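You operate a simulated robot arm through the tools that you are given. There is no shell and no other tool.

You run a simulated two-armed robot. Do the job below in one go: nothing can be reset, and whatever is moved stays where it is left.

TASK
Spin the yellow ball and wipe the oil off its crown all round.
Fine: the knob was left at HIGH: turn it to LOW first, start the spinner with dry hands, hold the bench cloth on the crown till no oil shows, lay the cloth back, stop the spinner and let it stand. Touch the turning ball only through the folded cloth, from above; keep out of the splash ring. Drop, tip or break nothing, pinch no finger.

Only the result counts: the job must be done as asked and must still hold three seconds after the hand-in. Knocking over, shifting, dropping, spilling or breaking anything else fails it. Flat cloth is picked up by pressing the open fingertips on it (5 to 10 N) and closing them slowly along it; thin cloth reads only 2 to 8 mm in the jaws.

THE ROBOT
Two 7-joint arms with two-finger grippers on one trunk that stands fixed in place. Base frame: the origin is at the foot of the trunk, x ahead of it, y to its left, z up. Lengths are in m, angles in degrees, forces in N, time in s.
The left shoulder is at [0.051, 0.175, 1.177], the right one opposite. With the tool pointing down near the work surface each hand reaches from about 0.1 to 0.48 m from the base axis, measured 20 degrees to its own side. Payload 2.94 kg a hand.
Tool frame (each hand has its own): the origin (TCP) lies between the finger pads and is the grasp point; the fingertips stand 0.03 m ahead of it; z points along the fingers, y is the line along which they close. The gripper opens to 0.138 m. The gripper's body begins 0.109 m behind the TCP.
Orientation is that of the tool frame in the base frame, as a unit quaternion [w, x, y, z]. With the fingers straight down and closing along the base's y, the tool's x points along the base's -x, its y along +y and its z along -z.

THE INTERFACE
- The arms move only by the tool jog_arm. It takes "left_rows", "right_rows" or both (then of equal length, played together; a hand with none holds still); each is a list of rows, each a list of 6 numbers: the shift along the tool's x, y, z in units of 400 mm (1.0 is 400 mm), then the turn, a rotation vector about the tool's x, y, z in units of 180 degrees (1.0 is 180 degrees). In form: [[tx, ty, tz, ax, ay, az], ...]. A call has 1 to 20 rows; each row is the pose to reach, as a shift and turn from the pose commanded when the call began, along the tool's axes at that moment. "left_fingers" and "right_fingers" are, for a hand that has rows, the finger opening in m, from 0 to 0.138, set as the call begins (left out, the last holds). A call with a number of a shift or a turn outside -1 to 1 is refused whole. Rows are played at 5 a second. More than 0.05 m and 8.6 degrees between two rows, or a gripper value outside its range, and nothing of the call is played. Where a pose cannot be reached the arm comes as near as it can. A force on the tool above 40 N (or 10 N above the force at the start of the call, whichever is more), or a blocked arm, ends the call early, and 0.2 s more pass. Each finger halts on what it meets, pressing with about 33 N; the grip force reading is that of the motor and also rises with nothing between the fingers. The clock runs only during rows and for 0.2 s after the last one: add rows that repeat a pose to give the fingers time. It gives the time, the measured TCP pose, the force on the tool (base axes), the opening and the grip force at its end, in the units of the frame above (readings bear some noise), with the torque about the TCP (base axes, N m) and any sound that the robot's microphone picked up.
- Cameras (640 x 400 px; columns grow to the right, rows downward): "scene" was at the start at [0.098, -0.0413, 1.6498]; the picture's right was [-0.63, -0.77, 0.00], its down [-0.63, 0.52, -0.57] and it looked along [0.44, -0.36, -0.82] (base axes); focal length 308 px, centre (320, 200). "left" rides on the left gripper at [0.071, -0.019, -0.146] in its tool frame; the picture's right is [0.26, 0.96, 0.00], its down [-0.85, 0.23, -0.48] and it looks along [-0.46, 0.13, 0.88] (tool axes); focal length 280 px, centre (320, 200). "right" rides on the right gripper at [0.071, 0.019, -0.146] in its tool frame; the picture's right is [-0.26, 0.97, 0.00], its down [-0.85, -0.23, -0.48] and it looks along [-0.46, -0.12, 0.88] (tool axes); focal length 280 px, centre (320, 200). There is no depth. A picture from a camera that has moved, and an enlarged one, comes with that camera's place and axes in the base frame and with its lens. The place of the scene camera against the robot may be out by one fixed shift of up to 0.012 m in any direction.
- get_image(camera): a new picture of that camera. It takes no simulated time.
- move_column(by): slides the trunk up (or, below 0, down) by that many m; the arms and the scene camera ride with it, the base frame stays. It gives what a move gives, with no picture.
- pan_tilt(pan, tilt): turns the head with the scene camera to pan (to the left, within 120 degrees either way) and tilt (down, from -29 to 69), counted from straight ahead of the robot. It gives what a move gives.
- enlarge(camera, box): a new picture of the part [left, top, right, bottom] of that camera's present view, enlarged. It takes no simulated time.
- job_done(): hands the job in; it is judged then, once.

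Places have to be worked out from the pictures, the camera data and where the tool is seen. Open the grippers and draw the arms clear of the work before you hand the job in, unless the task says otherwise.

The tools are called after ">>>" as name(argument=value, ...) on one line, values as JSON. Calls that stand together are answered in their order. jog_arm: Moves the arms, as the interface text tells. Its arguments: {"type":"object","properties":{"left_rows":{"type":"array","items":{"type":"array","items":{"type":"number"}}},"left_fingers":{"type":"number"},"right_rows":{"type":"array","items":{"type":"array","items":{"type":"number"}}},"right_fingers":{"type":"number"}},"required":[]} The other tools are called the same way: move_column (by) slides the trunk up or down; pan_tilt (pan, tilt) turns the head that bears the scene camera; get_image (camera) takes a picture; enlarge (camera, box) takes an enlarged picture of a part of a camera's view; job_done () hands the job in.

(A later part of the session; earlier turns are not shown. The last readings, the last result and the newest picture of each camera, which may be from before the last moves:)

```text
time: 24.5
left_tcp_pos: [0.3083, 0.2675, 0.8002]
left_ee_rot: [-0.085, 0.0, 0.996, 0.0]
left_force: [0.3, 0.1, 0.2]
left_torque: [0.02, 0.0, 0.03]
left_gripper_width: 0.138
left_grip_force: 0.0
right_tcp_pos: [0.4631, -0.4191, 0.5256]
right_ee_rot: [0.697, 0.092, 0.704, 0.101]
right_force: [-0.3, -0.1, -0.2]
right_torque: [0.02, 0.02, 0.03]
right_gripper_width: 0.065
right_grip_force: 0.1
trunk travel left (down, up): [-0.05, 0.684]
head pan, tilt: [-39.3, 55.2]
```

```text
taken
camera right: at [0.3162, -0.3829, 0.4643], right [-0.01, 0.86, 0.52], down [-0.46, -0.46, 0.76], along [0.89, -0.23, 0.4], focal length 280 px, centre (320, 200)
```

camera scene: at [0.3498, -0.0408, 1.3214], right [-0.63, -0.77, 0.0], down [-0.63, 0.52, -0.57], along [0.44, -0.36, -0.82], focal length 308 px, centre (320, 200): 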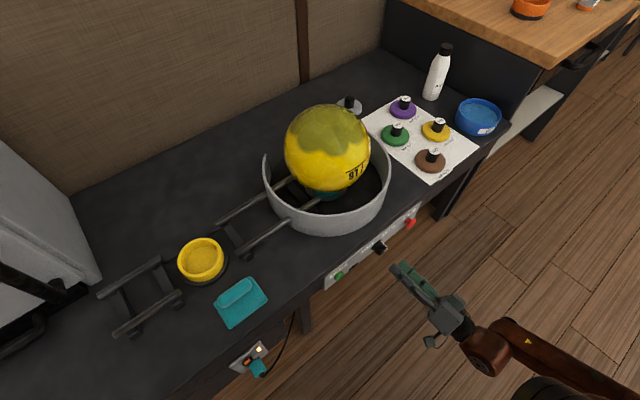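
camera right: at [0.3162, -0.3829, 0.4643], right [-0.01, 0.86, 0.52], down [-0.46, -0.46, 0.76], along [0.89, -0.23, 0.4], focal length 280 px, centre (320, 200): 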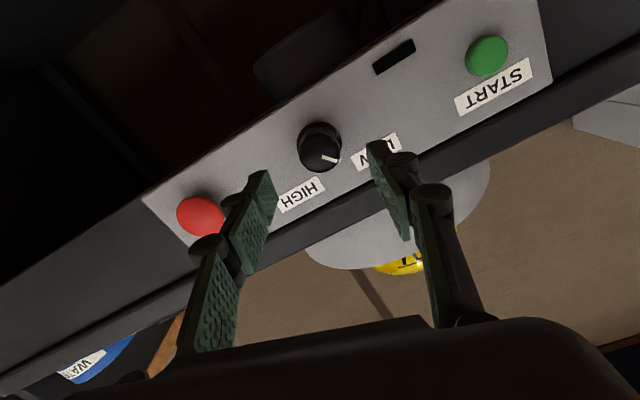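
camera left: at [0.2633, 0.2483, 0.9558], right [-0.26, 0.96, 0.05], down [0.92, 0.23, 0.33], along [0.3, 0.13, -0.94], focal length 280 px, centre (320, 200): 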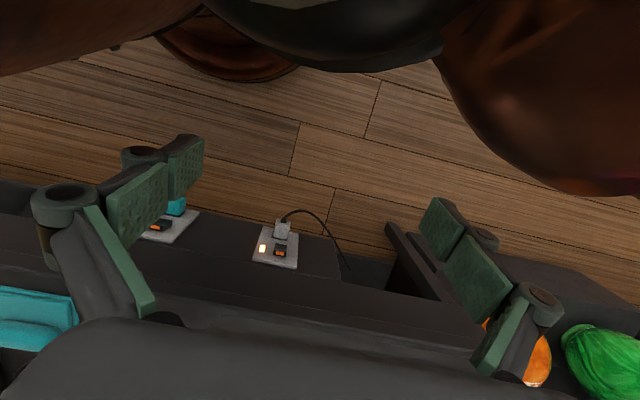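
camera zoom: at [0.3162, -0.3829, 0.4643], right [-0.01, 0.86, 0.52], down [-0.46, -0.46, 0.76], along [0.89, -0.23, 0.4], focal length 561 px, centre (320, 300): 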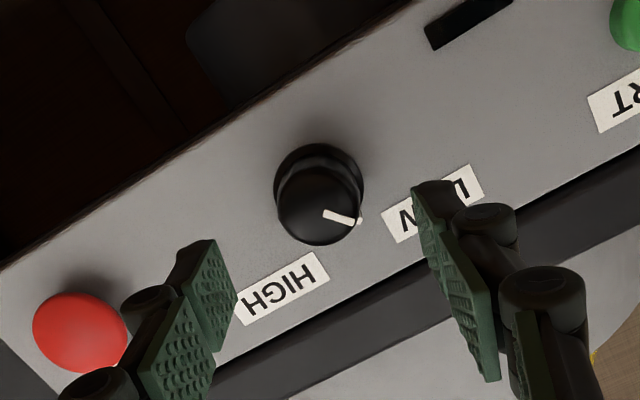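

Pointer now rests at LOW. Next I close the fingers and move over in front of START (y≈-0.2735, z≈0.530), staying off the panel.

>>> jog_arm(right_rows=[[0.02, 0.08, 0.005, 0, 0, 0], [0.04, 0.16, 0.01, 0, 0, 0], [0.06, 0.24, 0.015, 0, 0, 0], [0.08, 0.32, 0.02, 0, 0, 0], [0.088, 0.353, 0.022, 0, 0, 0], [0.088, 0.353, 0.022, 0, 0, 0]], right_fingers=0.0)

>>> get_image(camera="right")

>>> get_image(camera="scene")

```text
time: 25.9
left_tcp_pos: [0.3089, 0.2686, 0.7993]
left_ee_rot: [-0.086, 0.0, 0.996, 0.0]
left_force: [0.7, -0.2, -0.3]
left_torque: [-0.03, 0.02, 0.03]
left_gripper_width: 0.1379
left_grip_force: 0.0
right_tcp_pos: [0.4683, -0.2744, 0.5298]
right_ee_rot: [0.697, 0.093, 0.704, 0.101]
right_force: [-0.9, 0.3, 0.7]
right_torque: [0.02, -0.01, 0.01]
right_gripper_width: 0.0001
right_grip_force: 28.7
trunk travel left (down, up): [-0.05, 0.684]
head pan, tilt: [-39.3, 55.2]
```

```text
taken
camera right: at [0.323, -0.237, 0.4686], right [-0.01, 0.86, 0.51], down [-0.46, -0.46, 0.76], along [0.89, -0.23, 0.4], focal length 280 px, centre (320, 200)
```

right: 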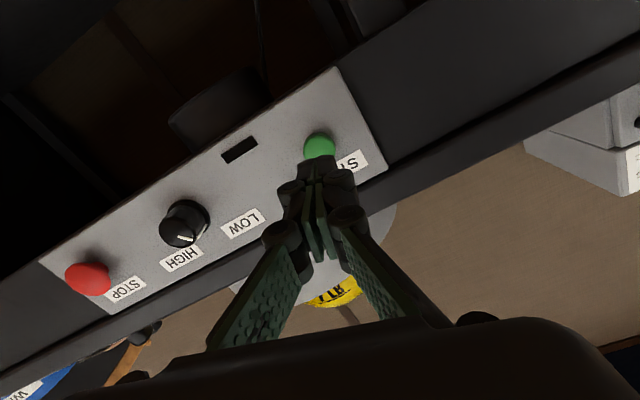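

```text
taken
camera scene: at [0.3497, -0.0406, 1.3214], right [-0.63, -0.77, 0.0], down [-0.63, 0.52, -0.57], along [0.44, -0.36, -0.82], focal length 308 px, centre (320, 200)
```

scene: 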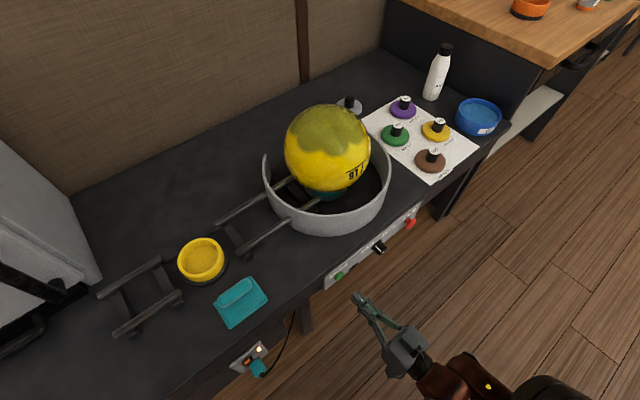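

START lies right on the fingers' axis, about 4.5 cm ahead. I push forward gently in small steps.

>>> jog_arm(right_rows=[[0, 0, 0.05, 0, 0, 0], [0, 0, 0.1, 0, 0, 0], [0, 0, 0.108, 0, 0, 0], [0, 0, 0.114, 0, 0, 0], [0, 0, 0.12, 0, 0, 0]])

>>> get_image(camera="right")

>>> enlarge(camera="scene", box=[300, 230, 400, 310])

```text
time: 27.1
left_tcp_pos: [0.3083, 0.2661, 0.8004]
left_ee_rot: [-0.085, 0.0, 0.996, 0.0]
left_force: [0.6, -0.5, 0.0]
left_torque: [0.0, 0.02, -0.01]
left_gripper_width: 0.138
left_grip_force: 0.1
right_tcp_pos: [0.5179, -0.2734, 0.5296]
right_ee_rot: [0.697, 0.093, 0.704, 0.1]
right_force: [0.0, 0.1, -0.2]
right_torque: [0.0, 0.03, 0.01]
right_gripper_width: 0.0
right_grip_force: 28.7
trunk travel left (down, up): [-0.05, 0.684]
head pan, tilt: [-39.3, 55.2]
```

```text
taken
camera right: at [0.3712, -0.2372, 0.4684], right [-0.01, 0.86, 0.51], down [-0.46, -0.46, 0.76], along [0.89, -0.23, 0.4], focal length 280 px, centre (320, 200)
```

right: 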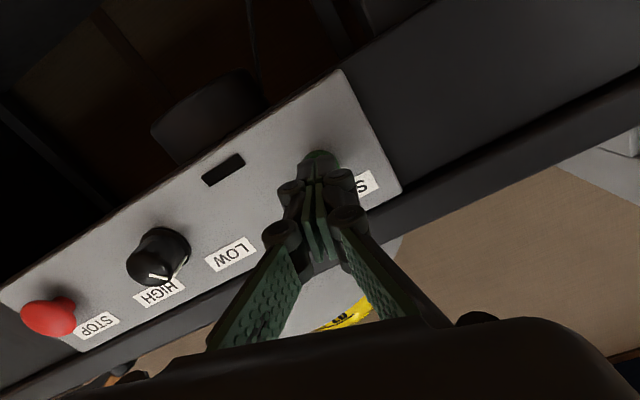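

```text
5.00 times, centred on (350, 270) of scene
camera zoom: at [0.3498, -0.0406, 1.3214], right [-0.63, -0.77, 0.0], down [-0.63, 0.52, -0.57], along [0.44, -0.36, -0.82], focal length 1541 px, centre (170, -150)
```

zoom: 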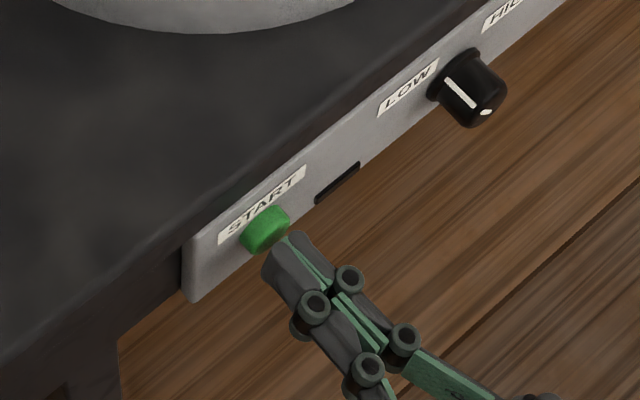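

Tips are just short of the START cap (no force yet). I continue in 2 mm steps.

>>> jog_arm(right_rows=[[0, 0, 0.006, 0, 0, 0], [0, 0, 0.012, 0, 0, 0], [0, 0, 0.018, 0, 0, 0], [0, 0, 0.023, 0, 0, 0]])

>>> enlarge(camera="scene", box=[300, 230, 400, 310])

```text
time: 28.1
left_tcp_pos: [0.308, 0.2679, 0.8]
left_ee_rot: [-0.085, 0.0, 0.996, 0.0]
left_force: [0.9, -0.8, 0.0]
left_torque: [-0.02, -0.04, 0.01]
left_gripper_width: 0.1382
left_grip_force: 0.0
right_tcp_pos: [0.526, -0.2735, 0.5295]
right_ee_rot: [0.697, 0.094, 0.704, 0.1]
right_force: [-3.2, 0.3, -0.1]
right_torque: [0.01, -0.03, 0.01]
right_gripper_width: 0.0059
right_grip_force: 28.3
trunk travel left (down, up): [-0.05, 0.684]
head pan, tilt: [-39.3, 55.2]
heard: click
```

```text
5.00 times, centred on (350, 270) of scene
camera zoom: at [0.3495, -0.0406, 1.3215], right [-0.63, -0.77, 0.0], down [-0.63, 0.52, -0.57], along [0.44, -0.36, -0.82], focal length 1541 px, centre (170, -150)
```

zoom: 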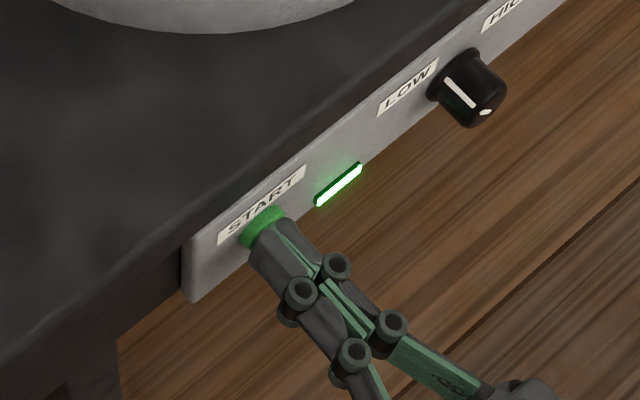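

Click heard and the green run light is lit: the spinner is on at LOW. I back straight off the button.

>>> jog_arm(right_rows=[[0, 0, -0.05, 0, 0, 0], [0, 0, -0.12, 0, 0, 0], [0, 0, -0.2, 0, 0, 0]])

>>> enlarge(camera="scene", box=[240, 90, 420, 250])

>>> get_image(camera="scene")

```text
time: 28.9
left_tcp_pos: [0.3083, 0.2686, 0.7991]
left_ee_rot: [-0.085, 0.0, 0.996, 0.0]
left_force: [-0.4, 0.4, -0.5]
left_torque: [0.02, 0.01, 0.0]
left_gripper_width: 0.1382
left_grip_force: 0.0
right_tcp_pos: [0.4456, -0.2746, 0.5314]
right_ee_rot: [0.697, 0.094, 0.703, 0.101]
right_force: [-0.1, -0.8, -0.4]
right_torque: [0.0, 0.01, 0.0]
right_gripper_width: 0.0
right_grip_force: 28.5
trunk travel left (down, up): [-0.05, 0.684]
head pan, tilt: [-39.3, 55.2]
```

```text
2.50 times, centred on (330, 170) of scene
camera zoom: at [0.3498, -0.0405, 1.3214], right [-0.63, -0.77, 0.0], down [-0.64, 0.52, -0.57], along [0.44, -0.36, -0.82], focal length 770 px, centre (295, 275)
```

zoom: 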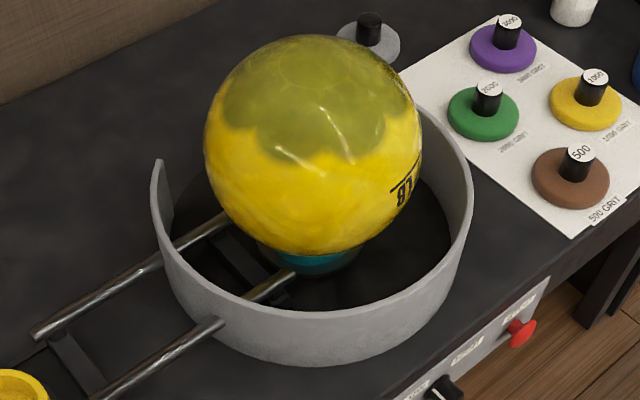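

```text
taken
camera scene: at [0.3498, -0.0405, 1.3214], right [-0.63, -0.77, 0.0], down [-0.64, 0.52, -0.57], along [0.44, -0.36, -0.82], focal length 308 px, centre (320, 200)
```

scene: 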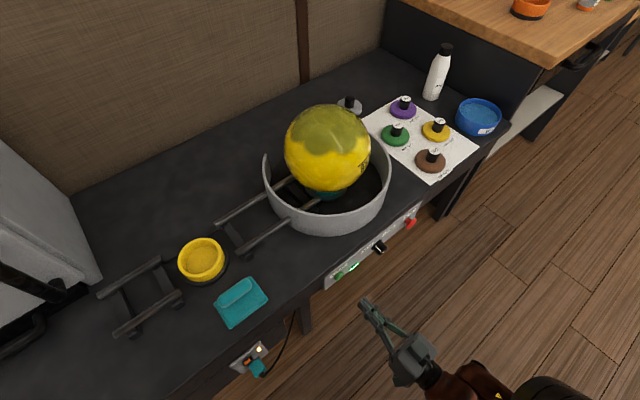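

The ball is turning slowly (the label has moved). Ball centre judged ≈(0.76,-0.397,0.765), top ≈0.873. Now I bring the hand back to pointing down while rising and moving left toward the cloth, in front of the bench.

>>> jog_arm(right_rows=[[-0.08, 0.02, 0, 0.006, 0.041, -0.0055], [-0.16, 0.04, 0, 0.012, 0.082, -0.011], [-0.24, 0.06, 0, 0.018, 0.123, -0.0165], [-0.32, 0.08, 0, 0.0236, 0.1645, -0.022], [-0.4, 0.12, 0, 0.0295, 0.2056, -0.0275], [-0.45, 0.18, 0, 0.0354, 0.2467, -0.033], [-0.487, 0.24, 0, 0.0413, 0.2878, -0.0384], [-0.487, 0.31, 0, 0.0472, 0.3289, -0.0439], [-0.487, 0.38, 0, 0.0531, 0.37, -0.0494], [-0.487, 0.45, 0, 0.059, 0.4112, -0.0549], [-0.487, 0.52, 0, 0.0649, 0.4523, -0.0604], [-0.487, 0.578, 0, 0.0708, 0.4934, -0.0659], [-0.487, 0.578, 0, 0.0708, 0.4934, -0.0659]])

>>> get_image(camera="scene")

>>> get_image(camera="right")

```text
time: 31.7
left_tcp_pos: [0.3088, 0.2694, 0.8003]
left_ee_rot: [-0.085, 0.0, 0.996, -0.001]
left_force: [0.4, -0.1, -0.9]
left_torque: [0.04, -0.04, 0.02]
left_gripper_width: 0.138
left_grip_force: 0.0
right_tcp_pos: [0.4456, -0.1047, 0.7798]
right_ee_rot: [0.0, 0.0, 1.0, 0.0]
right_force: [-0.7, -0.8, 0.6]
right_torque: [-0.01, -0.01, -0.01]
right_gripper_width: 0.0003
right_grip_force: 27.7
right hand out of reach, approached as far as the arm can: row 2, 3, 4, 5, 6, 7, 8
trunk travel left (down, up): [-0.05, 0.684]
head pan, tilt: [-39.3, 55.2]
```

```text
taken
camera scene: at [0.3496, -0.0406, 1.3215], right [-0.63, -0.77, 0.0], down [-0.63, 0.52, -0.57], along [0.44, -0.36, -0.82], focal length 308 px, centre (320, 200)
```

scene: 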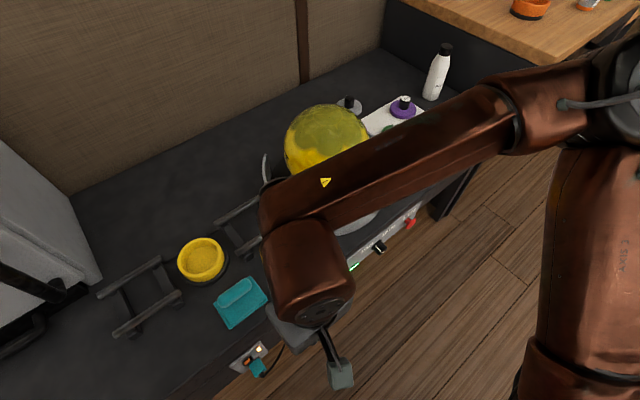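

```text
taken
camera right: at [0.3758, -0.0855, 0.9266], right [0.26, 0.97, 0.0], down [0.85, -0.23, 0.48], along [0.46, -0.12, -0.88], focal length 280 px, centre (320, 200)
```

right: 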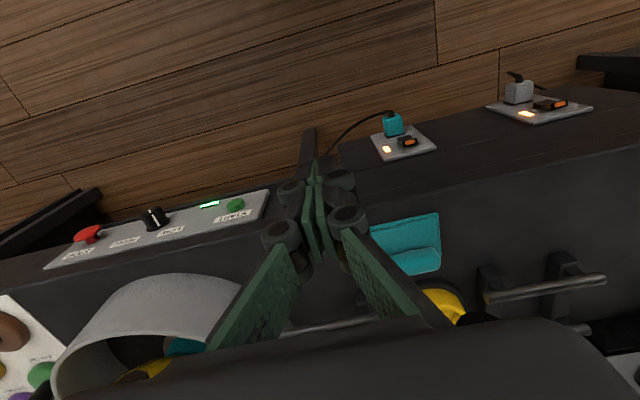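

The hand points down at (0.446,-0.105,0.78), with the forearm well above the ball. I enlarge the view of the cloth from here.

>>> enlarge(camera="right", box=[340, 180, 480, 290])

>>> enlarge(camera="scene", box=[200, 260, 290, 340])

```text
3.64 times, centred on (410, 235) of right
camera zoom: at [0.3758, -0.0855, 0.9266], right [0.26, 0.97, 0.0], down [0.85, -0.23, 0.48], along [0.46, -0.12, -0.88], focal length 1020 px, centre (-7, 73)
```

zoom: 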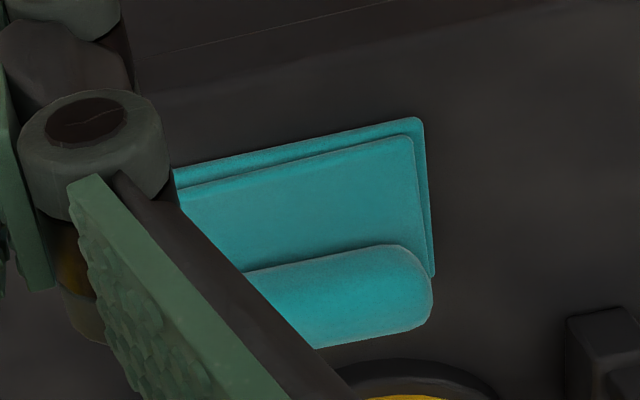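

```text
5.00 times, centred on (245, 300) of scene
camera zoom: at [0.3496, -0.0406, 1.3215], right [-0.63, -0.77, 0.0], down [-0.63, 0.52, -0.57], along [0.44, -0.36, -0.82], focal length 1541 px, centre (695, -300)
```

zoom: 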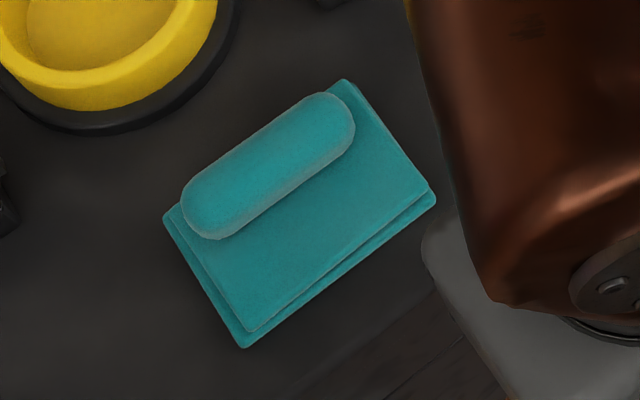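

The cloth is a two-layer pad with a raised bolster along its far (+x) edge, centre about (0.65,-0.034). I move nearer above it with fingers opened to get a second view for triangulating the height.

>>> jog_arm(right_rows=[[-0.08, 0.05, 0.02, 0, 0, 0], [-0.16, 0.1, 0.04, 0, 0, 0], [-0.24, 0.15, 0.06, 0, 0, 0], [-0.2875, 0.175, 0.075, 0, 0, 0], [-0.2875, 0.175, 0.075, 0, 0, 0], [-0.2875, 0.175, 0.075, 0, 0, 0]], right_fingers=0.11)

>>> get_image(camera="right")

>>> get_image(camera="scene")

```text
time: 33.1
left_tcp_pos: [0.3096, 0.2666, 0.8005]
left_ee_rot: [-0.086, 0.0, 0.996, 0.001]
left_force: [-0.2, 0.0, -0.1]
left_torque: [0.0, 0.04, 0.0]
left_gripper_width: 0.1382
left_grip_force: 0.0
right_tcp_pos: [0.5347, -0.1184, 0.7637]
right_ee_rot: [0.001, -0.001, 1.0, 0.0]
right_force: [0.2, -0.6, 0.4]
right_torque: [-0.04, 0.0, -0.02]
right_gripper_width: 0.1098
right_grip_force: 0.0
right hand out of reach, approached as far as the arm can: row 1, 2, 3, 4, 5, 6
trunk travel left (down, up): [-0.05, 0.684]
head pan, tilt: [-39.3, 55.2]
```

```text
taken
camera right: at [0.4636, -0.0994, 0.9094], right [0.26, 0.97, 0.0], down [0.85, -0.23, 0.48], along [0.46, -0.12, -0.88], focal length 280 px, centre (320, 200)
```

right: 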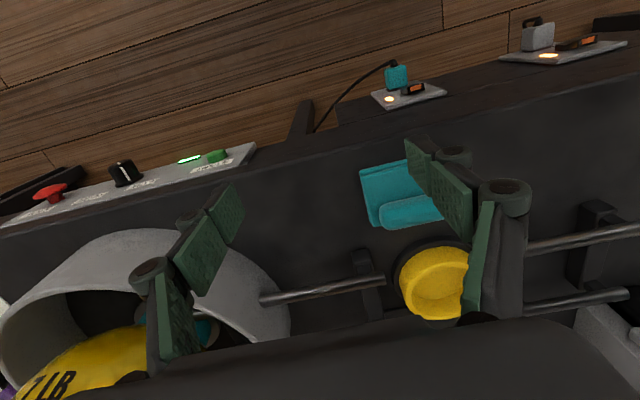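

```text
taken
camera scene: at [0.3708, -0.0406, 1.3182], right [-0.63, -0.77, 0.01], down [-0.64, 0.52, -0.56], along [0.43, -0.36, -0.83], focal length 308 px, centre (320, 200)
```

scene: 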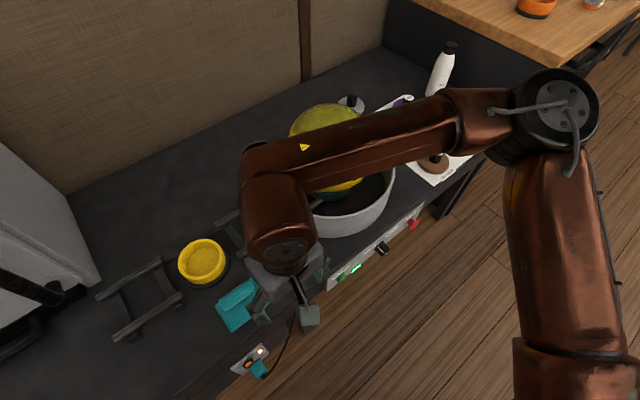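

The right arm stopped short of the target at (0.535,-0.118,0.764) and the head shifted 2 cm, so I must understand the arm posture. I turn the head to look down at the right arm.

>>> pan_tilt(pan=-60, tilt=69)

>>> get_image(camera="scene")

>>> get_image(camera="left")

```text
time: 34.0
left_tcp_pos: [0.3062, 0.268, 0.8017]
left_ee_rot: [-0.085, 0.0, 0.996, 0.0]
left_force: [0.4, -0.1, -1.2]
left_torque: [0.0, 0.02, 0.01]
left_gripper_width: 0.1378
left_grip_force: 0.1
right_tcp_pos: [0.5336, -0.1193, 0.7632]
right_ee_rot: [0.001, -0.001, 1.0, 0.001]
right_force: [-0.3, 0.2, 0.1]
right_torque: [-0.02, -0.05, 0.0]
right_gripper_width: 0.1099
right_grip_force: 0.1
trunk travel left (down, up): [-0.05, 0.684]
head pan, tilt: [-60.0, 68.8]
```

```text
taken
camera scene: at [0.3222, -0.0433, 1.3061], right [-0.87, -0.5, 0.0], down [-0.47, 0.81, -0.36], along [0.18, -0.31, -0.93], focal length 308 px, centre (320, 200)
```

scene: 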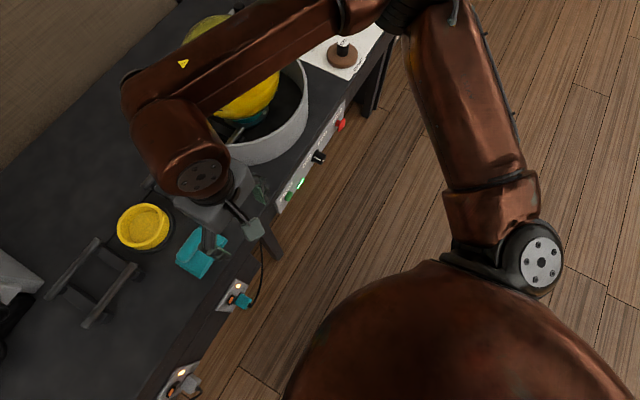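

```text
taken
camera left: at [0.2618, 0.2483, 0.9558], right [-0.26, 0.97, 0.04], down [0.92, 0.23, 0.33], along [0.3, 0.12, -0.94], focal length 280 px, centre (320, 200)
```

left: 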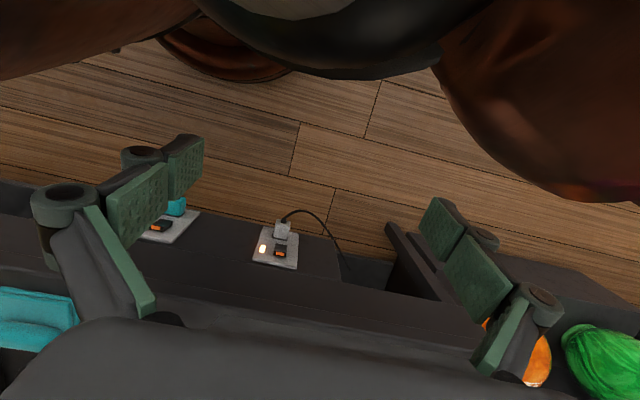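

The arm is not fully stretched, so this is a posture limit. I raise the trunk 0.1 m to see how shoulders and reach change.

>>> move_column(by=0.1)

>>> get_image(camera="scene")

```text
time: 35.3
left_tcp_pos: [0.3107, 0.2685, 0.8993]
left_ee_rot: [-0.086, 0.0, 0.996, 0.0]
left_force: [0.8, 0.5, -0.6]
left_torque: [0.01, 0.04, 0.01]
left_gripper_width: 0.138
left_grip_force: 0.1
right_tcp_pos: [0.503, -0.1181, 0.915]
right_ee_rot: [0.065, 0.0, 0.998, 0.003]
right_force: [0.2, 0.2, -0.5]
right_torque: [-0.06, 0.04, 0.05]
right_gripper_width: 0.11
right_grip_force: 0.2
trunk travel left (down, up): [-0.15, 0.584]
head pan, tilt: [-60.0, 68.8]
```

```text
taken
camera scene: at [0.2205, -0.0434, 1.4233], right [-0.87, -0.5, 0.0], down [-0.47, 0.81, -0.36], along [0.18, -0.31, -0.93], focal length 308 px, centre (320, 200)
```

scene: 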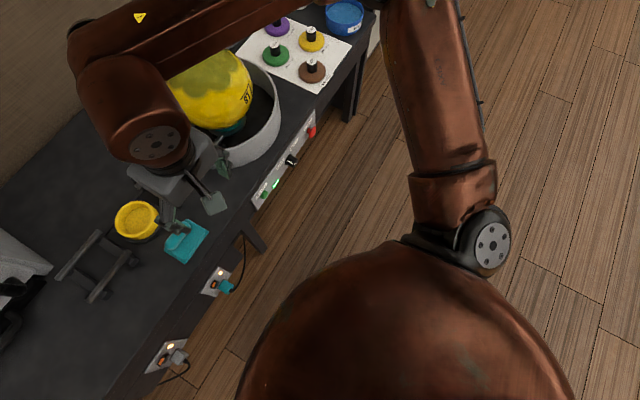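

Lowering pitches the torso forward; the hand limit looks like a joint-orientation limit rather than distance. I go back down and then try yawing the hand (which I want anyway, to grip across the bolster).

>>> move_column(by=-0.1)

>>> jog_arm(right_rows=[[0.03, 0, 0, 0, 0, 0.042], [0.06, 0, 0, 0, 0, 0.084], [0.09, 0, 0, 0, 0, 0.126], [0.12, 0, 0, 0, 0, 0.168], [0.12, 0, 0, 0, 0, 0.21], [0.12, 0, 0, 0, 0, 0.25]])

>>> pan_tilt(pan=-25, tilt=60)

>>> get_image(camera="scene")

```text
time: 36.6
left_tcp_pos: [0.3068, 0.2673, 0.8026]
left_ee_rot: [-0.082, 0.001, 0.997, 0.001]
left_force: [-1.5, 0.5, 0.6]
left_torque: [-0.02, -0.12, -0.01]
left_gripper_width: 0.1379
left_grip_force: 0.1
right_tcp_pos: [0.4991, -0.1206, 0.8178]
right_ee_rot: [0.069, -0.001, 0.998, 0.003]
right_force: [-2.0, 0.1, 1.4]
right_torque: [0.03, -0.1, -0.04]
right_gripper_width: 0.11
right_grip_force: 0.2
trunk travel left (down, up): [-0.05, 0.684]
head pan, tilt: [-60.0, 68.8]
```

```text
time: 38.0
left_tcp_pos: [0.309, 0.2669, 0.7988]
left_ee_rot: [-0.087, 0.0, 0.996, 0.0]
left_force: [0.5, 0.4, 0.2]
left_torque: [-0.01, -0.01, -0.01]
left_gripper_width: 0.1381
left_grip_force: 0.1
right_tcp_pos: [0.4538, -0.1197, 0.8098]
right_ee_rot: [0.06, 0.383, 0.921, 0.027]
right_force: [-0.2, 0.3, 0.1]
right_torque: [0.01, 0.02, 0.02]
right_gripper_width: 0.1101
right_grip_force: 0.1
trunk travel left (down, up): [-0.05, 0.684]
head pan, tilt: [-60.0, 68.8]
```

```text
time: 39.0
left_tcp_pos: [0.3102, 0.2681, 0.8002]
left_ee_rot: [-0.087, 0.0, 0.996, 0.0]
left_force: [-0.1, -0.2, 0.8]
left_torque: [0.0, 0.0, 0.0]
left_gripper_width: 0.1379
left_grip_force: 0.1
right_tcp_pos: [0.4549, -0.1189, 0.8099]
right_ee_rot: [0.061, 0.382, 0.922, 0.028]
right_force: [0.2, 0.0, 0.4]
right_torque: [0.02, -0.01, -0.01]
right_gripper_width: 0.1103
right_grip_force: 0.0
trunk travel left (down, up): [-0.05, 0.684]
head pan, tilt: [-25.0, 60.0]
```

```text
taken
camera scene: at [0.3546, -0.0232, 1.3155], right [-0.42, -0.91, 0.0], down [-0.78, 0.37, -0.5], along [0.45, -0.21, -0.87], focal length 308 px, centre (320, 200)
```

scene: 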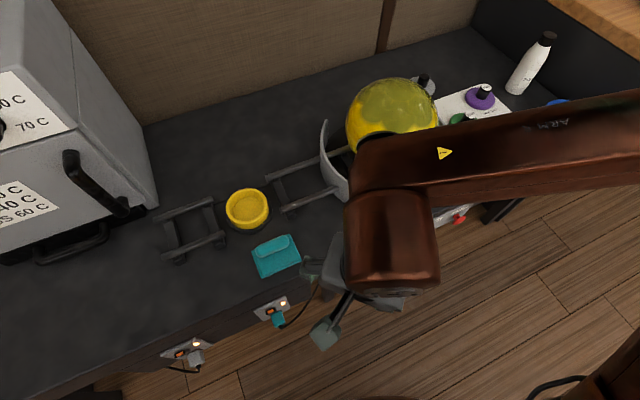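

Yaw of 45° went fine. I continue to a full 90° yaw (closing direction along base x) and straighten the tool to vertical.

>>> jog_arm(right_rows=[[0, 0, 0, 0.007, 0.0025, 0.0415], [0, 0, 0, 0.0137, 0.005, 0.083], [0, 0, 0, 0.0205, 0.0076, 0.1245], [0, 0, 0, 0.0273, 0.01, 0.166], [0, 0, 0, 0.0342, 0.0127, 0.2075], [0, 0, 0, 0.041, 0.0152, 0.249], [0, 0, 0, 0.041, 0.0152, 0.249]])

>>> get_image(camera="right")

```text
time: 40.6
left_tcp_pos: [0.3094, 0.268, 0.8001]
left_ee_rot: [-0.086, 0.001, 0.996, 0.001]
left_force: [1.0, -0.1, -0.4]
left_torque: [0.01, 0.0, 0.01]
left_gripper_width: 0.1378
left_grip_force: 0.0
right_tcp_pos: [0.4541, -0.1193, 0.8092]
right_ee_rot: [-0.001, 0.706, 0.708, -0.001]
right_force: [-1.0, 0.2, -0.4]
right_torque: [0.04, -0.03, -0.01]
right_gripper_width: 0.11
right_grip_force: 0.1
trunk travel left (down, up): [-0.05, 0.684]
head pan, tilt: [-25.0, 60.0]
```

```text
taken
camera right: at [0.4745, -0.0473, 0.9557], right [0.97, -0.26, 0.0], down [-0.23, -0.85, 0.48], along [-0.13, -0.46, -0.88], focal length 280 px, centre (320, 200)
```

right: 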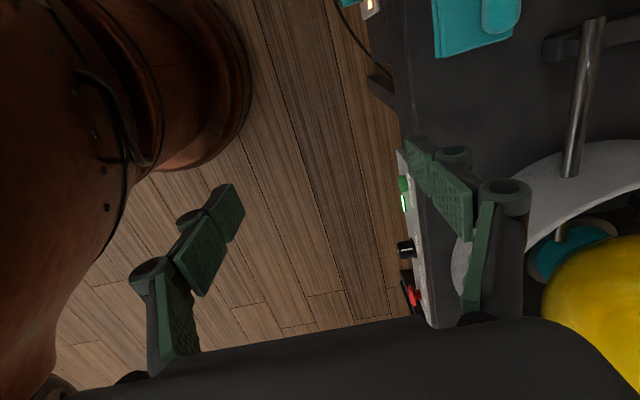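

Fully yawed and vertical with no reach warning. I try moving toward the cloth at a safe height.

>>> jog_arm(right_rows=[[0.03, 0.07, 0.01, 0, 0, 0], [0.06, 0.14, 0.02, 0, 0, 0], [0.09, 0.21, 0.03, 0, 0, 0], [0.12, 0.28, 0.045, 0, 0, 0], [0.15, 0.33, 0.06, 0, 0, 0], [0.175, 0.365, 0.075, 0, 0, 0]])

>>> get_image(camera="right")

>>> get_image(camera="scene")

```text
time: 42.0
left_tcp_pos: [0.3074, 0.2681, 0.7994]
left_ee_rot: [-0.086, 0.0, 0.996, 0.0]
left_force: [0.0, 0.1, -0.5]
left_torque: [0.0, -0.03, -0.04]
left_gripper_width: 0.1381
left_grip_force: 0.1
right_tcp_pos: [0.5213, -0.1121, 0.8046]
right_ee_rot: [0.0, 0.706, 0.708, 0.001]
right_force: [-0.3, -1.1, -0.1]
right_torque: [0.02, 0.04, -0.03]
right_gripper_width: 0.1102
right_grip_force: 0.1
right hand out of reach, approached as far as the arm can: row 2, 3, 4, 5, 6
trunk travel left (down, up): [-0.05, 0.684]
head pan, tilt: [-25.0, 60.0]
```

```text
taken
camera right: at [0.5401, -0.0401, 0.9505], right [0.97, -0.26, 0.0], down [-0.23, -0.85, 0.48], along [-0.12, -0.46, -0.88], focal length 280 px, centre (320, 200)
```

right: 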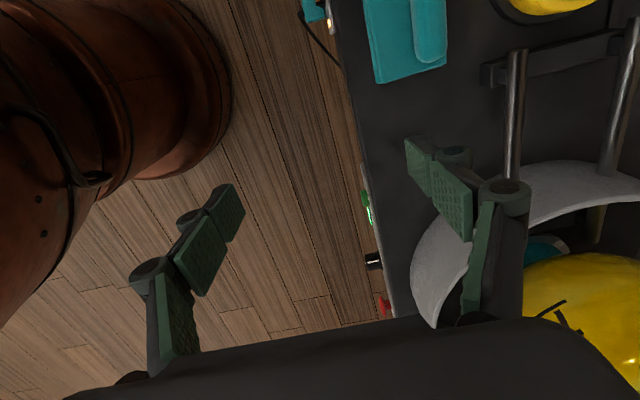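

```text
taken
camera scene: at [0.3548, -0.0231, 1.3155], right [-0.42, -0.91, 0.0], down [-0.79, 0.37, -0.5], along [0.45, -0.21, -0.87], focal length 308 px, centre (320, 200)
```

scene: 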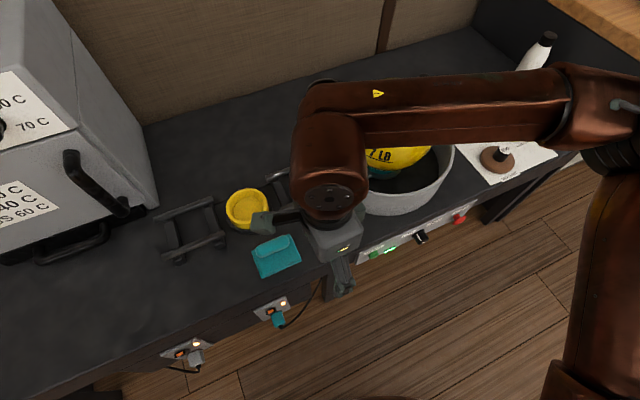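

Same limit: with the forearm level the wrist can't bend more than ~90°. I lean the tool 30° (fingers toward +y and down, along the bolster's length) to relax the wrist, and retry.

>>> jog_arm(right_rows=[[0, 0, 0, 0, 0.042, 0], [0, 0, 0, 0, 0.084, 0], [0, 0, 0, 0, 0.126, 0], [0, 0, 0, 0, 0.167, 0], [0.05, 0.06, 0, 0, 0.167, 0], [0.1, 0.12, 0, 0, 0.167, 0], [0.15, 0.18, 0, 0, 0.167, 0], [0.19, 0.24, 0, 0, 0.167, 0]])

>>> get_image(camera="right")

>>> get_image(camera="scene")

```text
time: 43.8
left_tcp_pos: [0.3117, 0.2668, 0.7998]
left_ee_rot: [-0.088, 0.0, 0.996, -0.001]
left_force: [0.7, -0.6, -0.4]
left_torque: [0.04, 0.02, -0.03]
left_gripper_width: 0.1376
left_grip_force: 0.1
right_tcp_pos: [0.6192, -0.0358, 0.8028]
right_ee_rot: [-0.186, 0.683, 0.683, 0.182]
right_force: [0.4, 0.5, 0.6]
right_torque: [-0.01, 0.02, 0.0]
right_gripper_width: 0.1098
right_grip_force: 0.2
trunk travel left (down, up): [-0.05, 0.684]
head pan, tilt: [-25.0, 60.0]
```

```text
taken
camera right: at [0.6398, -0.0477, 0.9639], right [0.96, -0.23, -0.14], down [-0.23, -0.97, -0.01], along [-0.13, 0.04, -0.99], focal length 280 px, centre (320, 200)
```

right: 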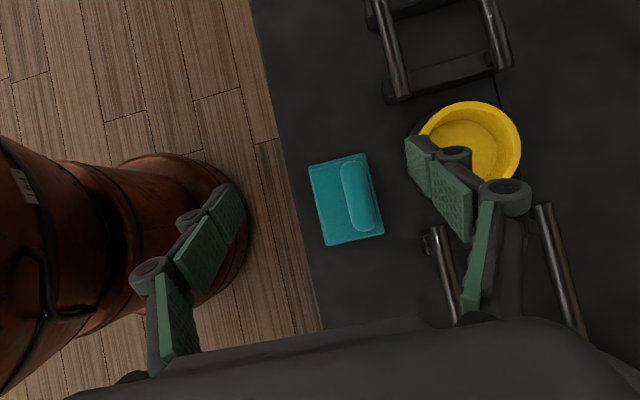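

```text
taken
camera scene: at [0.359, -0.0239, 1.3146], right [-0.42, -0.91, 0.0], down [-0.79, 0.37, -0.5], along [0.45, -0.21, -0.87], focal length 308 px, centre (320, 200)
```

scene: 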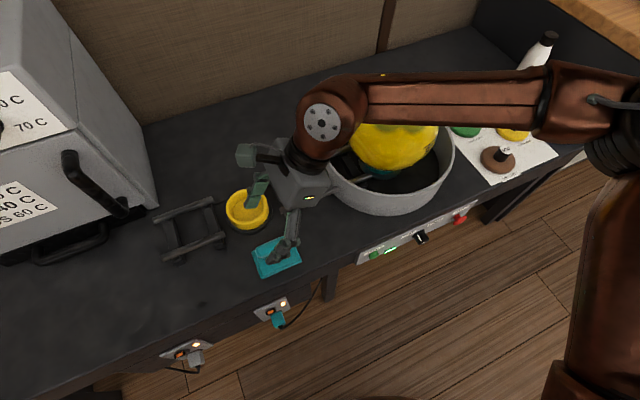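

With the 30° lean the hand reaches right over the cloth (0.619,-0.036,0.803). I zoom on the cloth to locate the bolster.

>>> enlarge(camera="right", box=[280, 130, 410, 260])

>>> enlarge(camera="scene", box=[230, 150, 330, 300])

```text
3.08 times, centred on (345, 195) of right
camera zoom: at [0.6398, -0.0477, 0.9639], right [0.96, -0.23, -0.14], down [-0.23, -0.97, -0.01], along [-0.13, 0.04, -0.99], focal length 863 px, centre (243, 215)
```

zoom: 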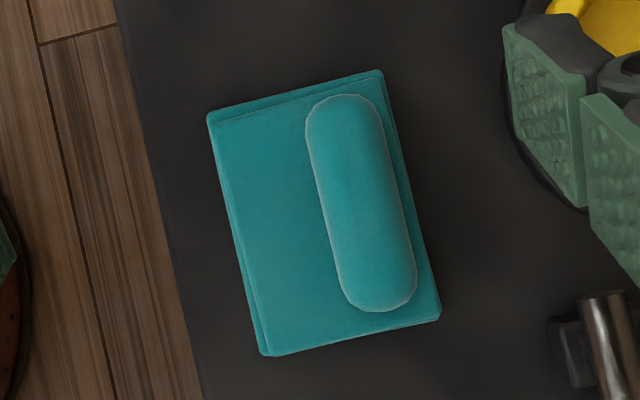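

```text
2.67 times, centred on (280, 225) of scene
camera zoom: at [0.359, -0.0239, 1.3146], right [-0.42, -0.91, 0.0], down [-0.79, 0.37, -0.5], along [0.45, -0.21, -0.87], focal length 822 px, centre (427, 133)
```

zoom: 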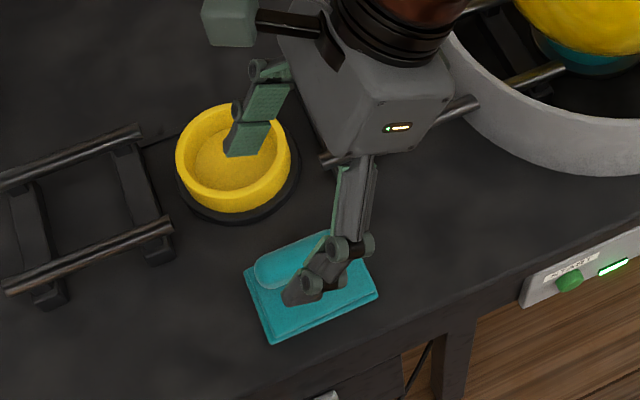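

Bolster centre ≈(0.642,-0.040), cloth spans x 0.591–0.662, y −0.090–0.009 (centre (0.626,−0.040)), bench top ≈0.62. I narrow the fingers to 0.06 and descend above the bolster to TCP z≈0.72.

>>> jog_arm(right_rows=[[-0.034, 0.0145, 0.04, 0, 0, 0], [-0.068, 0.029, 0.08, 0, 0, 0], [-0.103, 0.0435, 0.12, 0, 0, 0], [-0.137, 0.058, 0.161, 0, 0, 0], [-0.137, 0.058, 0.161, 0, 0, 0]], right_fingers=0.06)

>>> get_image(camera="right")

>>> get_image(camera="scene")

```text
time: 45.0
left_tcp_pos: [0.3088, 0.2684, 0.8004]
left_ee_rot: [-0.086, -0.001, 0.996, 0.001]
left_force: [-0.3, 0.1, 0.6]
left_torque: [0.02, -0.01, 0.03]
left_gripper_width: 0.138
left_grip_force: 0.0
right_tcp_pos: [0.6385, -0.0508, 0.7205]
right_ee_rot: [-0.183, 0.682, 0.683, 0.184]
right_force: [-0.2, -0.1, -0.1]
right_torque: [0.0, 0.0, 0.01]
right_gripper_width: 0.0598
right_grip_force: 0.0
trunk travel left (down, up): [-0.05, 0.684]
head pan, tilt: [-25.0, 60.0]
```

```text
taken
camera right: at [0.6589, -0.0616, 0.8825], right [0.97, -0.22, -0.13], down [-0.23, -0.97, -0.01], along [-0.13, 0.04, -0.99], focal length 280 px, centre (320, 200)
```

right: 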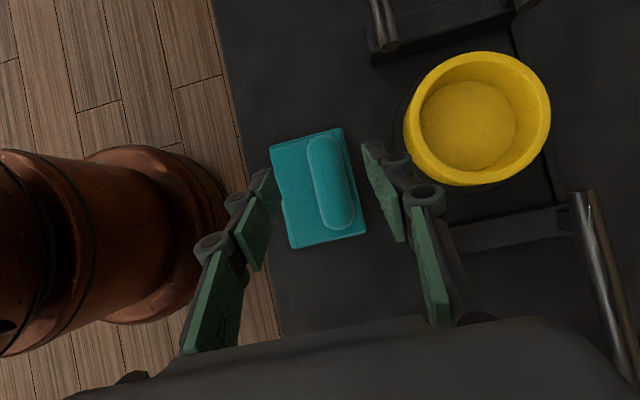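

```text
taken
camera scene: at [0.3552, -0.0229, 1.3154], right [-0.42, -0.91, 0.0], down [-0.79, 0.37, -0.5], along [0.45, -0.21, -0.87], focal length 308 px, centre (320, 200)
```

scene: 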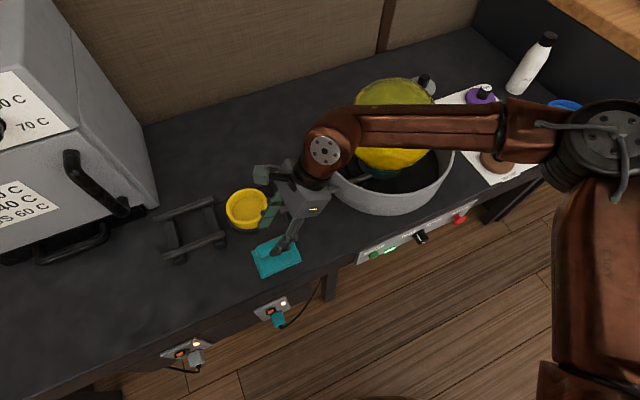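

Alignment is within ~3 mm; I shift 3.5 mm in +x and descend vertically until the tips are about at bolster-top height.

>>> jog_arm(right_rows=[[-0.02, 0.004, 0.035, 0, 0, 0], [-0.04, 0.0095, 0.07, 0, 0, 0], [-0.061, 0.0095, 0.105, 0, 0, 0], [-0.061, 0.0095, 0.105, 0, 0, 0]], right_fingers=0.056)

>>> get_image(camera="right")

>>> enlarge(camera="scene", box=[230, 180, 330, 300])

>>> get_image(camera="left")

```text
time: 46.0
left_tcp_pos: [0.3086, 0.2686, 0.7999]
left_ee_rot: [-0.087, 0.0, 0.996, -0.001]
left_force: [-0.5, 0.1, -0.3]
left_torque: [0.01, 0.04, 0.02]
left_gripper_width: 0.1381
left_grip_force: 0.0
right_tcp_pos: [0.6531, -0.0647, 0.6955]
right_ee_rot: [-0.184, 0.682, 0.684, 0.183]
right_force: [1.0, -0.1, -0.4]
right_torque: [-0.03, -0.01, 0.01]
right_gripper_width: 0.0561
right_grip_force: 0.0
right hand out of reach, approached as far as the arm can: row 1, 2, 3, 4
trunk travel left (down, up): [-0.05, 0.684]
head pan, tilt: [-25.0, 60.0]
```

```text
taken
camera right: at [0.6726, -0.0755, 0.8577], right [0.97, -0.22, -0.13], down [-0.23, -0.97, -0.01], along [-0.13, 0.04, -0.99], focal length 280 px, centre (320, 200)
```

right: 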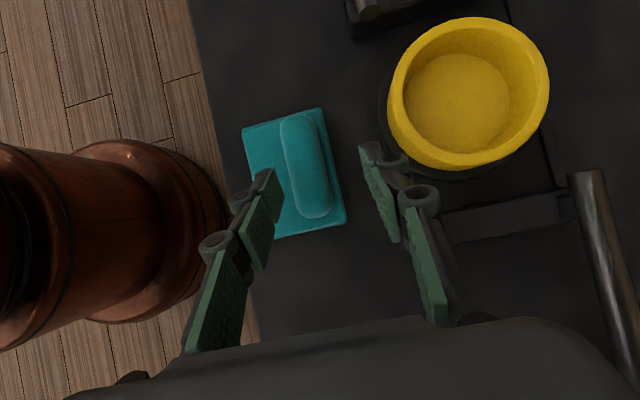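

```text
3.33 times, centred on (280, 240) of scene
camera zoom: at [0.3554, -0.0226, 1.3153], right [-0.42, -0.91, 0.0], down [-0.79, 0.37, -0.5], along [0.45, -0.21, -0.87], focal length 1027 px, centre (453, 67)
```

zoom: 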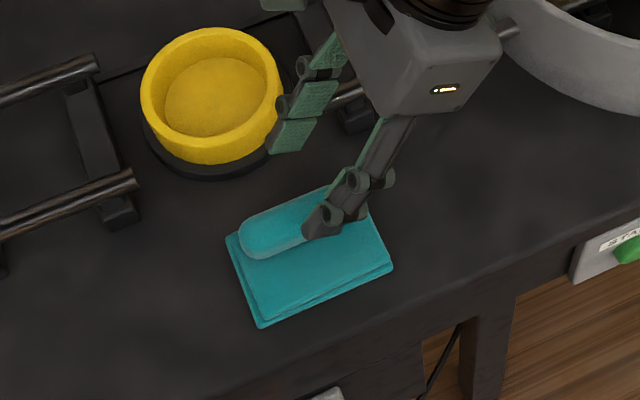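

```text
taken
camera left: at [0.2645, 0.2488, 0.9552], right [-0.26, 0.97, 0.04], down [0.92, 0.23, 0.32], along [0.3, 0.12, -0.95], focal length 280 px, centre (320, 200)
```

left: 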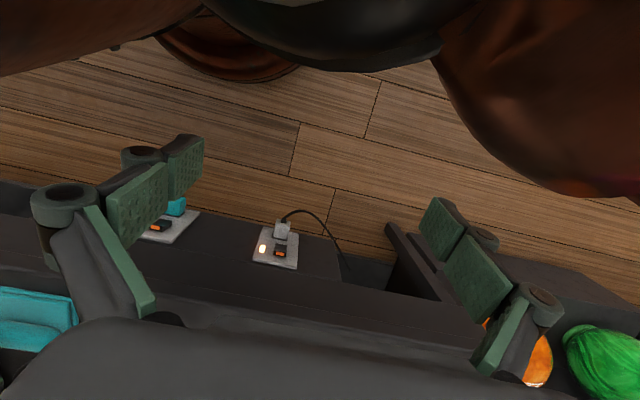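

The hand deviated (reach limit when lower). Being lower/forward relative to the shoulder is what limits it, so I raise the hand a little and then lower the trunk the remaining 5 cm.

>>> jog_arm(right_rows=[[0.04, -0.01, -0.045, 0, 0, 0], [0.08, -0.02, -0.09, 0, 0, 0], [0.1115, -0.0275, -0.1235, 0, 0, 0]])

>>> move_column(by=-0.05)

>>> get_image(camera="scene")

```text
time: 46.8
left_tcp_pos: [0.3078, 0.267, 0.7998]
left_ee_rot: [-0.085, 0.0, 0.996, 0.0]
left_force: [-0.2, 0.2, 0.1]
left_torque: [0.03, -0.01, 0.01]
left_gripper_width: 0.138
left_grip_force: 0.0
right_tcp_pos: [0.6419, -0.0525, 0.7607]
right_ee_rot: [-0.184, 0.682, 0.684, 0.183]
right_force: [0.2, -0.1, 0.2]
right_torque: [0.0, -0.01, 0.02]
right_gripper_width: 0.0559
right_grip_force: 0.1
trunk travel left (down, up): [-0.05, 0.684]
head pan, tilt: [-25.0, 60.0]
```

```text
time: 47.8
left_tcp_pos: [0.3141, 0.268, 0.7506]
left_ee_rot: [-0.09, 0.0, 0.996, 0.0]
left_force: [-0.3, 1.3, 0.4]
left_torque: [0.01, -0.04, 0.02]
left_gripper_width: 0.1381
left_grip_force: 0.0
right_tcp_pos: [0.6466, -0.0512, 0.7098]
right_ee_rot: [-0.186, 0.682, 0.684, 0.18]
right_force: [-0.3, -0.5, 0.1]
right_torque: [0.0, -0.09, -0.05]
right_gripper_width: 0.0563
right_grip_force: 0.1
trunk travel left (down, up): [0.0, 0.734]
head pan, tilt: [-25.0, 60.0]
```

```text
taken
camera scene: at [0.4307, -0.0228, 1.2485], right [-0.42, -0.91, 0.01], down [-0.79, 0.37, -0.49], along [0.44, -0.21, -0.87], focal length 308 px, centre (320, 200)
```

scene: 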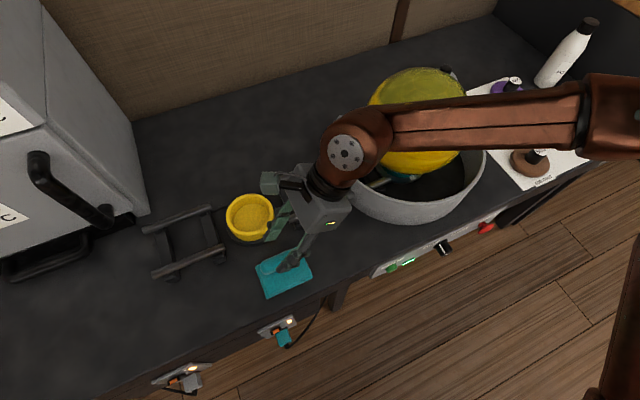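

Trunk is at its lowest and the hand sits at (0.647,-0.051,0.710). I descend again toward the bolster in small steps.

>>> jog_arm(right_rows=[[-0.013, -0.005, 0.023, 0, 0, 0], [-0.026, -0.011, 0.046, 0, 0, 0], [-0.04, -0.011, 0.07, 0, 0, 0], [-0.0528, -0.011, 0.091, 0, 0, 0]])

>>> get_image(camera="right")

>>> enlarge(camera="scene", box=[230, 180, 340, 310])

```text
time: 48.8
left_tcp_pos: [0.3102, 0.2671, 0.7501]
left_ee_rot: [-0.086, 0.0, 0.996, 0.0]
left_force: [0.0, 0.1, -0.5]
left_torque: [0.02, 0.03, 0.0]
left_gripper_width: 0.1376
left_grip_force: 0.1
right_tcp_pos: [0.6374, -0.0521, 0.6674]
right_ee_rot: [-0.185, 0.682, 0.683, 0.182]
right_force: [0.1, 0.1, 0.1]
right_torque: [-0.02, 0.02, 0.0]
right_gripper_width: 0.056
right_grip_force: 0.1
trunk travel left (down, up): [0.0, 0.734]
head pan, tilt: [-25.0, 60.0]
```

```text
taken
camera right: at [0.6586, -0.0632, 0.8297], right [0.97, -0.22, -0.13], down [-0.23, -0.97, -0.01], along [-0.13, 0.04, -0.99], focal length 280 px, centre (320, 200)
```

right: 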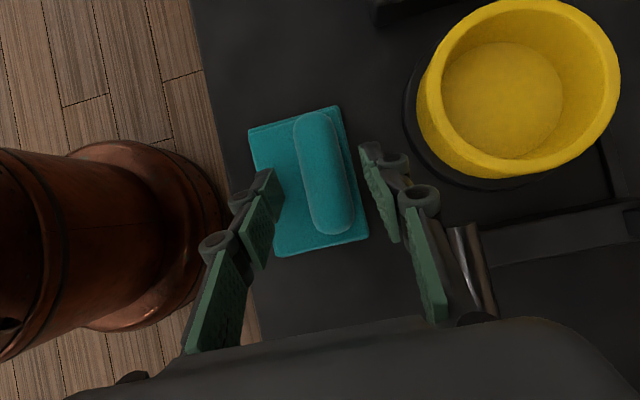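

```text
3.08 times, centred on (285, 245) of scene
camera zoom: at [0.4137, -0.0231, 1.2518], right [-0.42, -0.91, 0.0], down [-0.79, 0.37, -0.5], along [0.45, -0.21, -0.87], focal length 948 px, centre (428, 62)
```

zoom: 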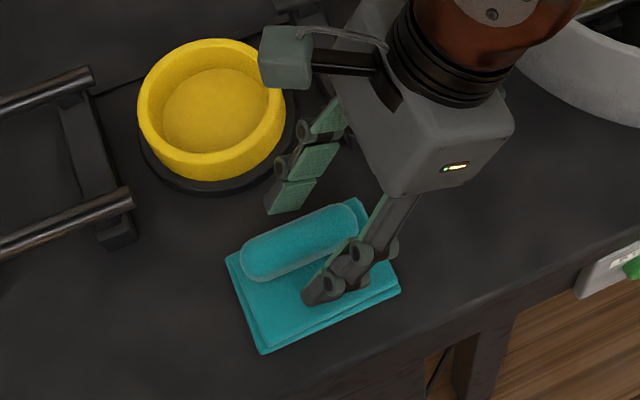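

The bolster is centred between the fingers. I lower about 8 mm more in small steps, watching for contact force.

>>> jog_arm(right_rows=[[-0.0036, 0.002, 0.006, 0, 0, 0], [-0.0072, 0.004, 0.012, 0, 0, 0], [-0.0107, 0.005, 0.0184, 0, 0, 0], [-0.0107, 0.005, 0.0184, 0, 0, 0]])

>>> enlarge(camera="right", box=[230, 90, 410, 260])

>>> enlarge(camera="scene", box=[240, 210, 340, 300])

```text
time: 49.8
left_tcp_pos: [0.3074, 0.2668, 0.7498]
left_ee_rot: [-0.085, 0.0, 0.996, 0.0]
left_force: [-0.5, -0.3, 0.0]
left_torque: [0.02, 0.04, -0.03]
left_gripper_width: 0.1379
left_grip_force: 0.0
right_tcp_pos: [0.6377, -0.0526, 0.6637]
right_ee_rot: [-0.184, 0.681, 0.684, 0.184]
right_force: [-1.8, -1.7, 16.5]
right_torque: [0.02, 0.55, 0.16]
right_gripper_width: 0.0597
right_grip_force: 2.4
trunk travel left (down, up): [0.0, 0.734]
head pan, tilt: [-25.0, 60.0]
```

```text
2.35 times, centred on (320, 175) of right
camera zoom: at [0.6578, -0.0628, 0.8255], right [0.97, -0.22, -0.13], down [-0.23, -0.97, -0.02], along [-0.12, 0.05, -0.99], focal length 660 px, centre (320, 259)
```

zoom: 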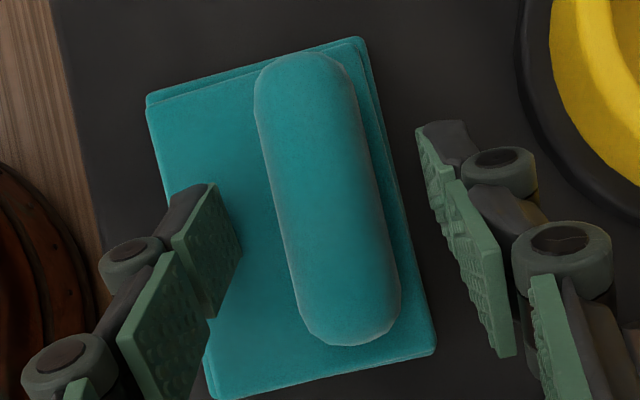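

```text
4.44 times, centred on (290, 255) of scene
camera zoom: at [0.4088, -0.0235, 1.2534], right [-0.42, -0.91, 0.0], down [-0.78, 0.37, -0.5], along [0.45, -0.21, -0.87], focal length 1370 px, centre (453, -44)
```

zoom: 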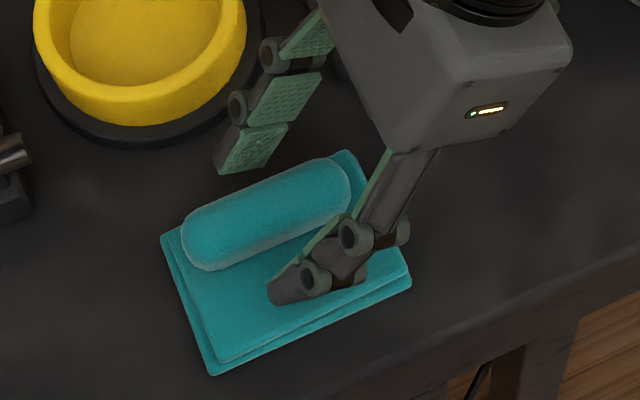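

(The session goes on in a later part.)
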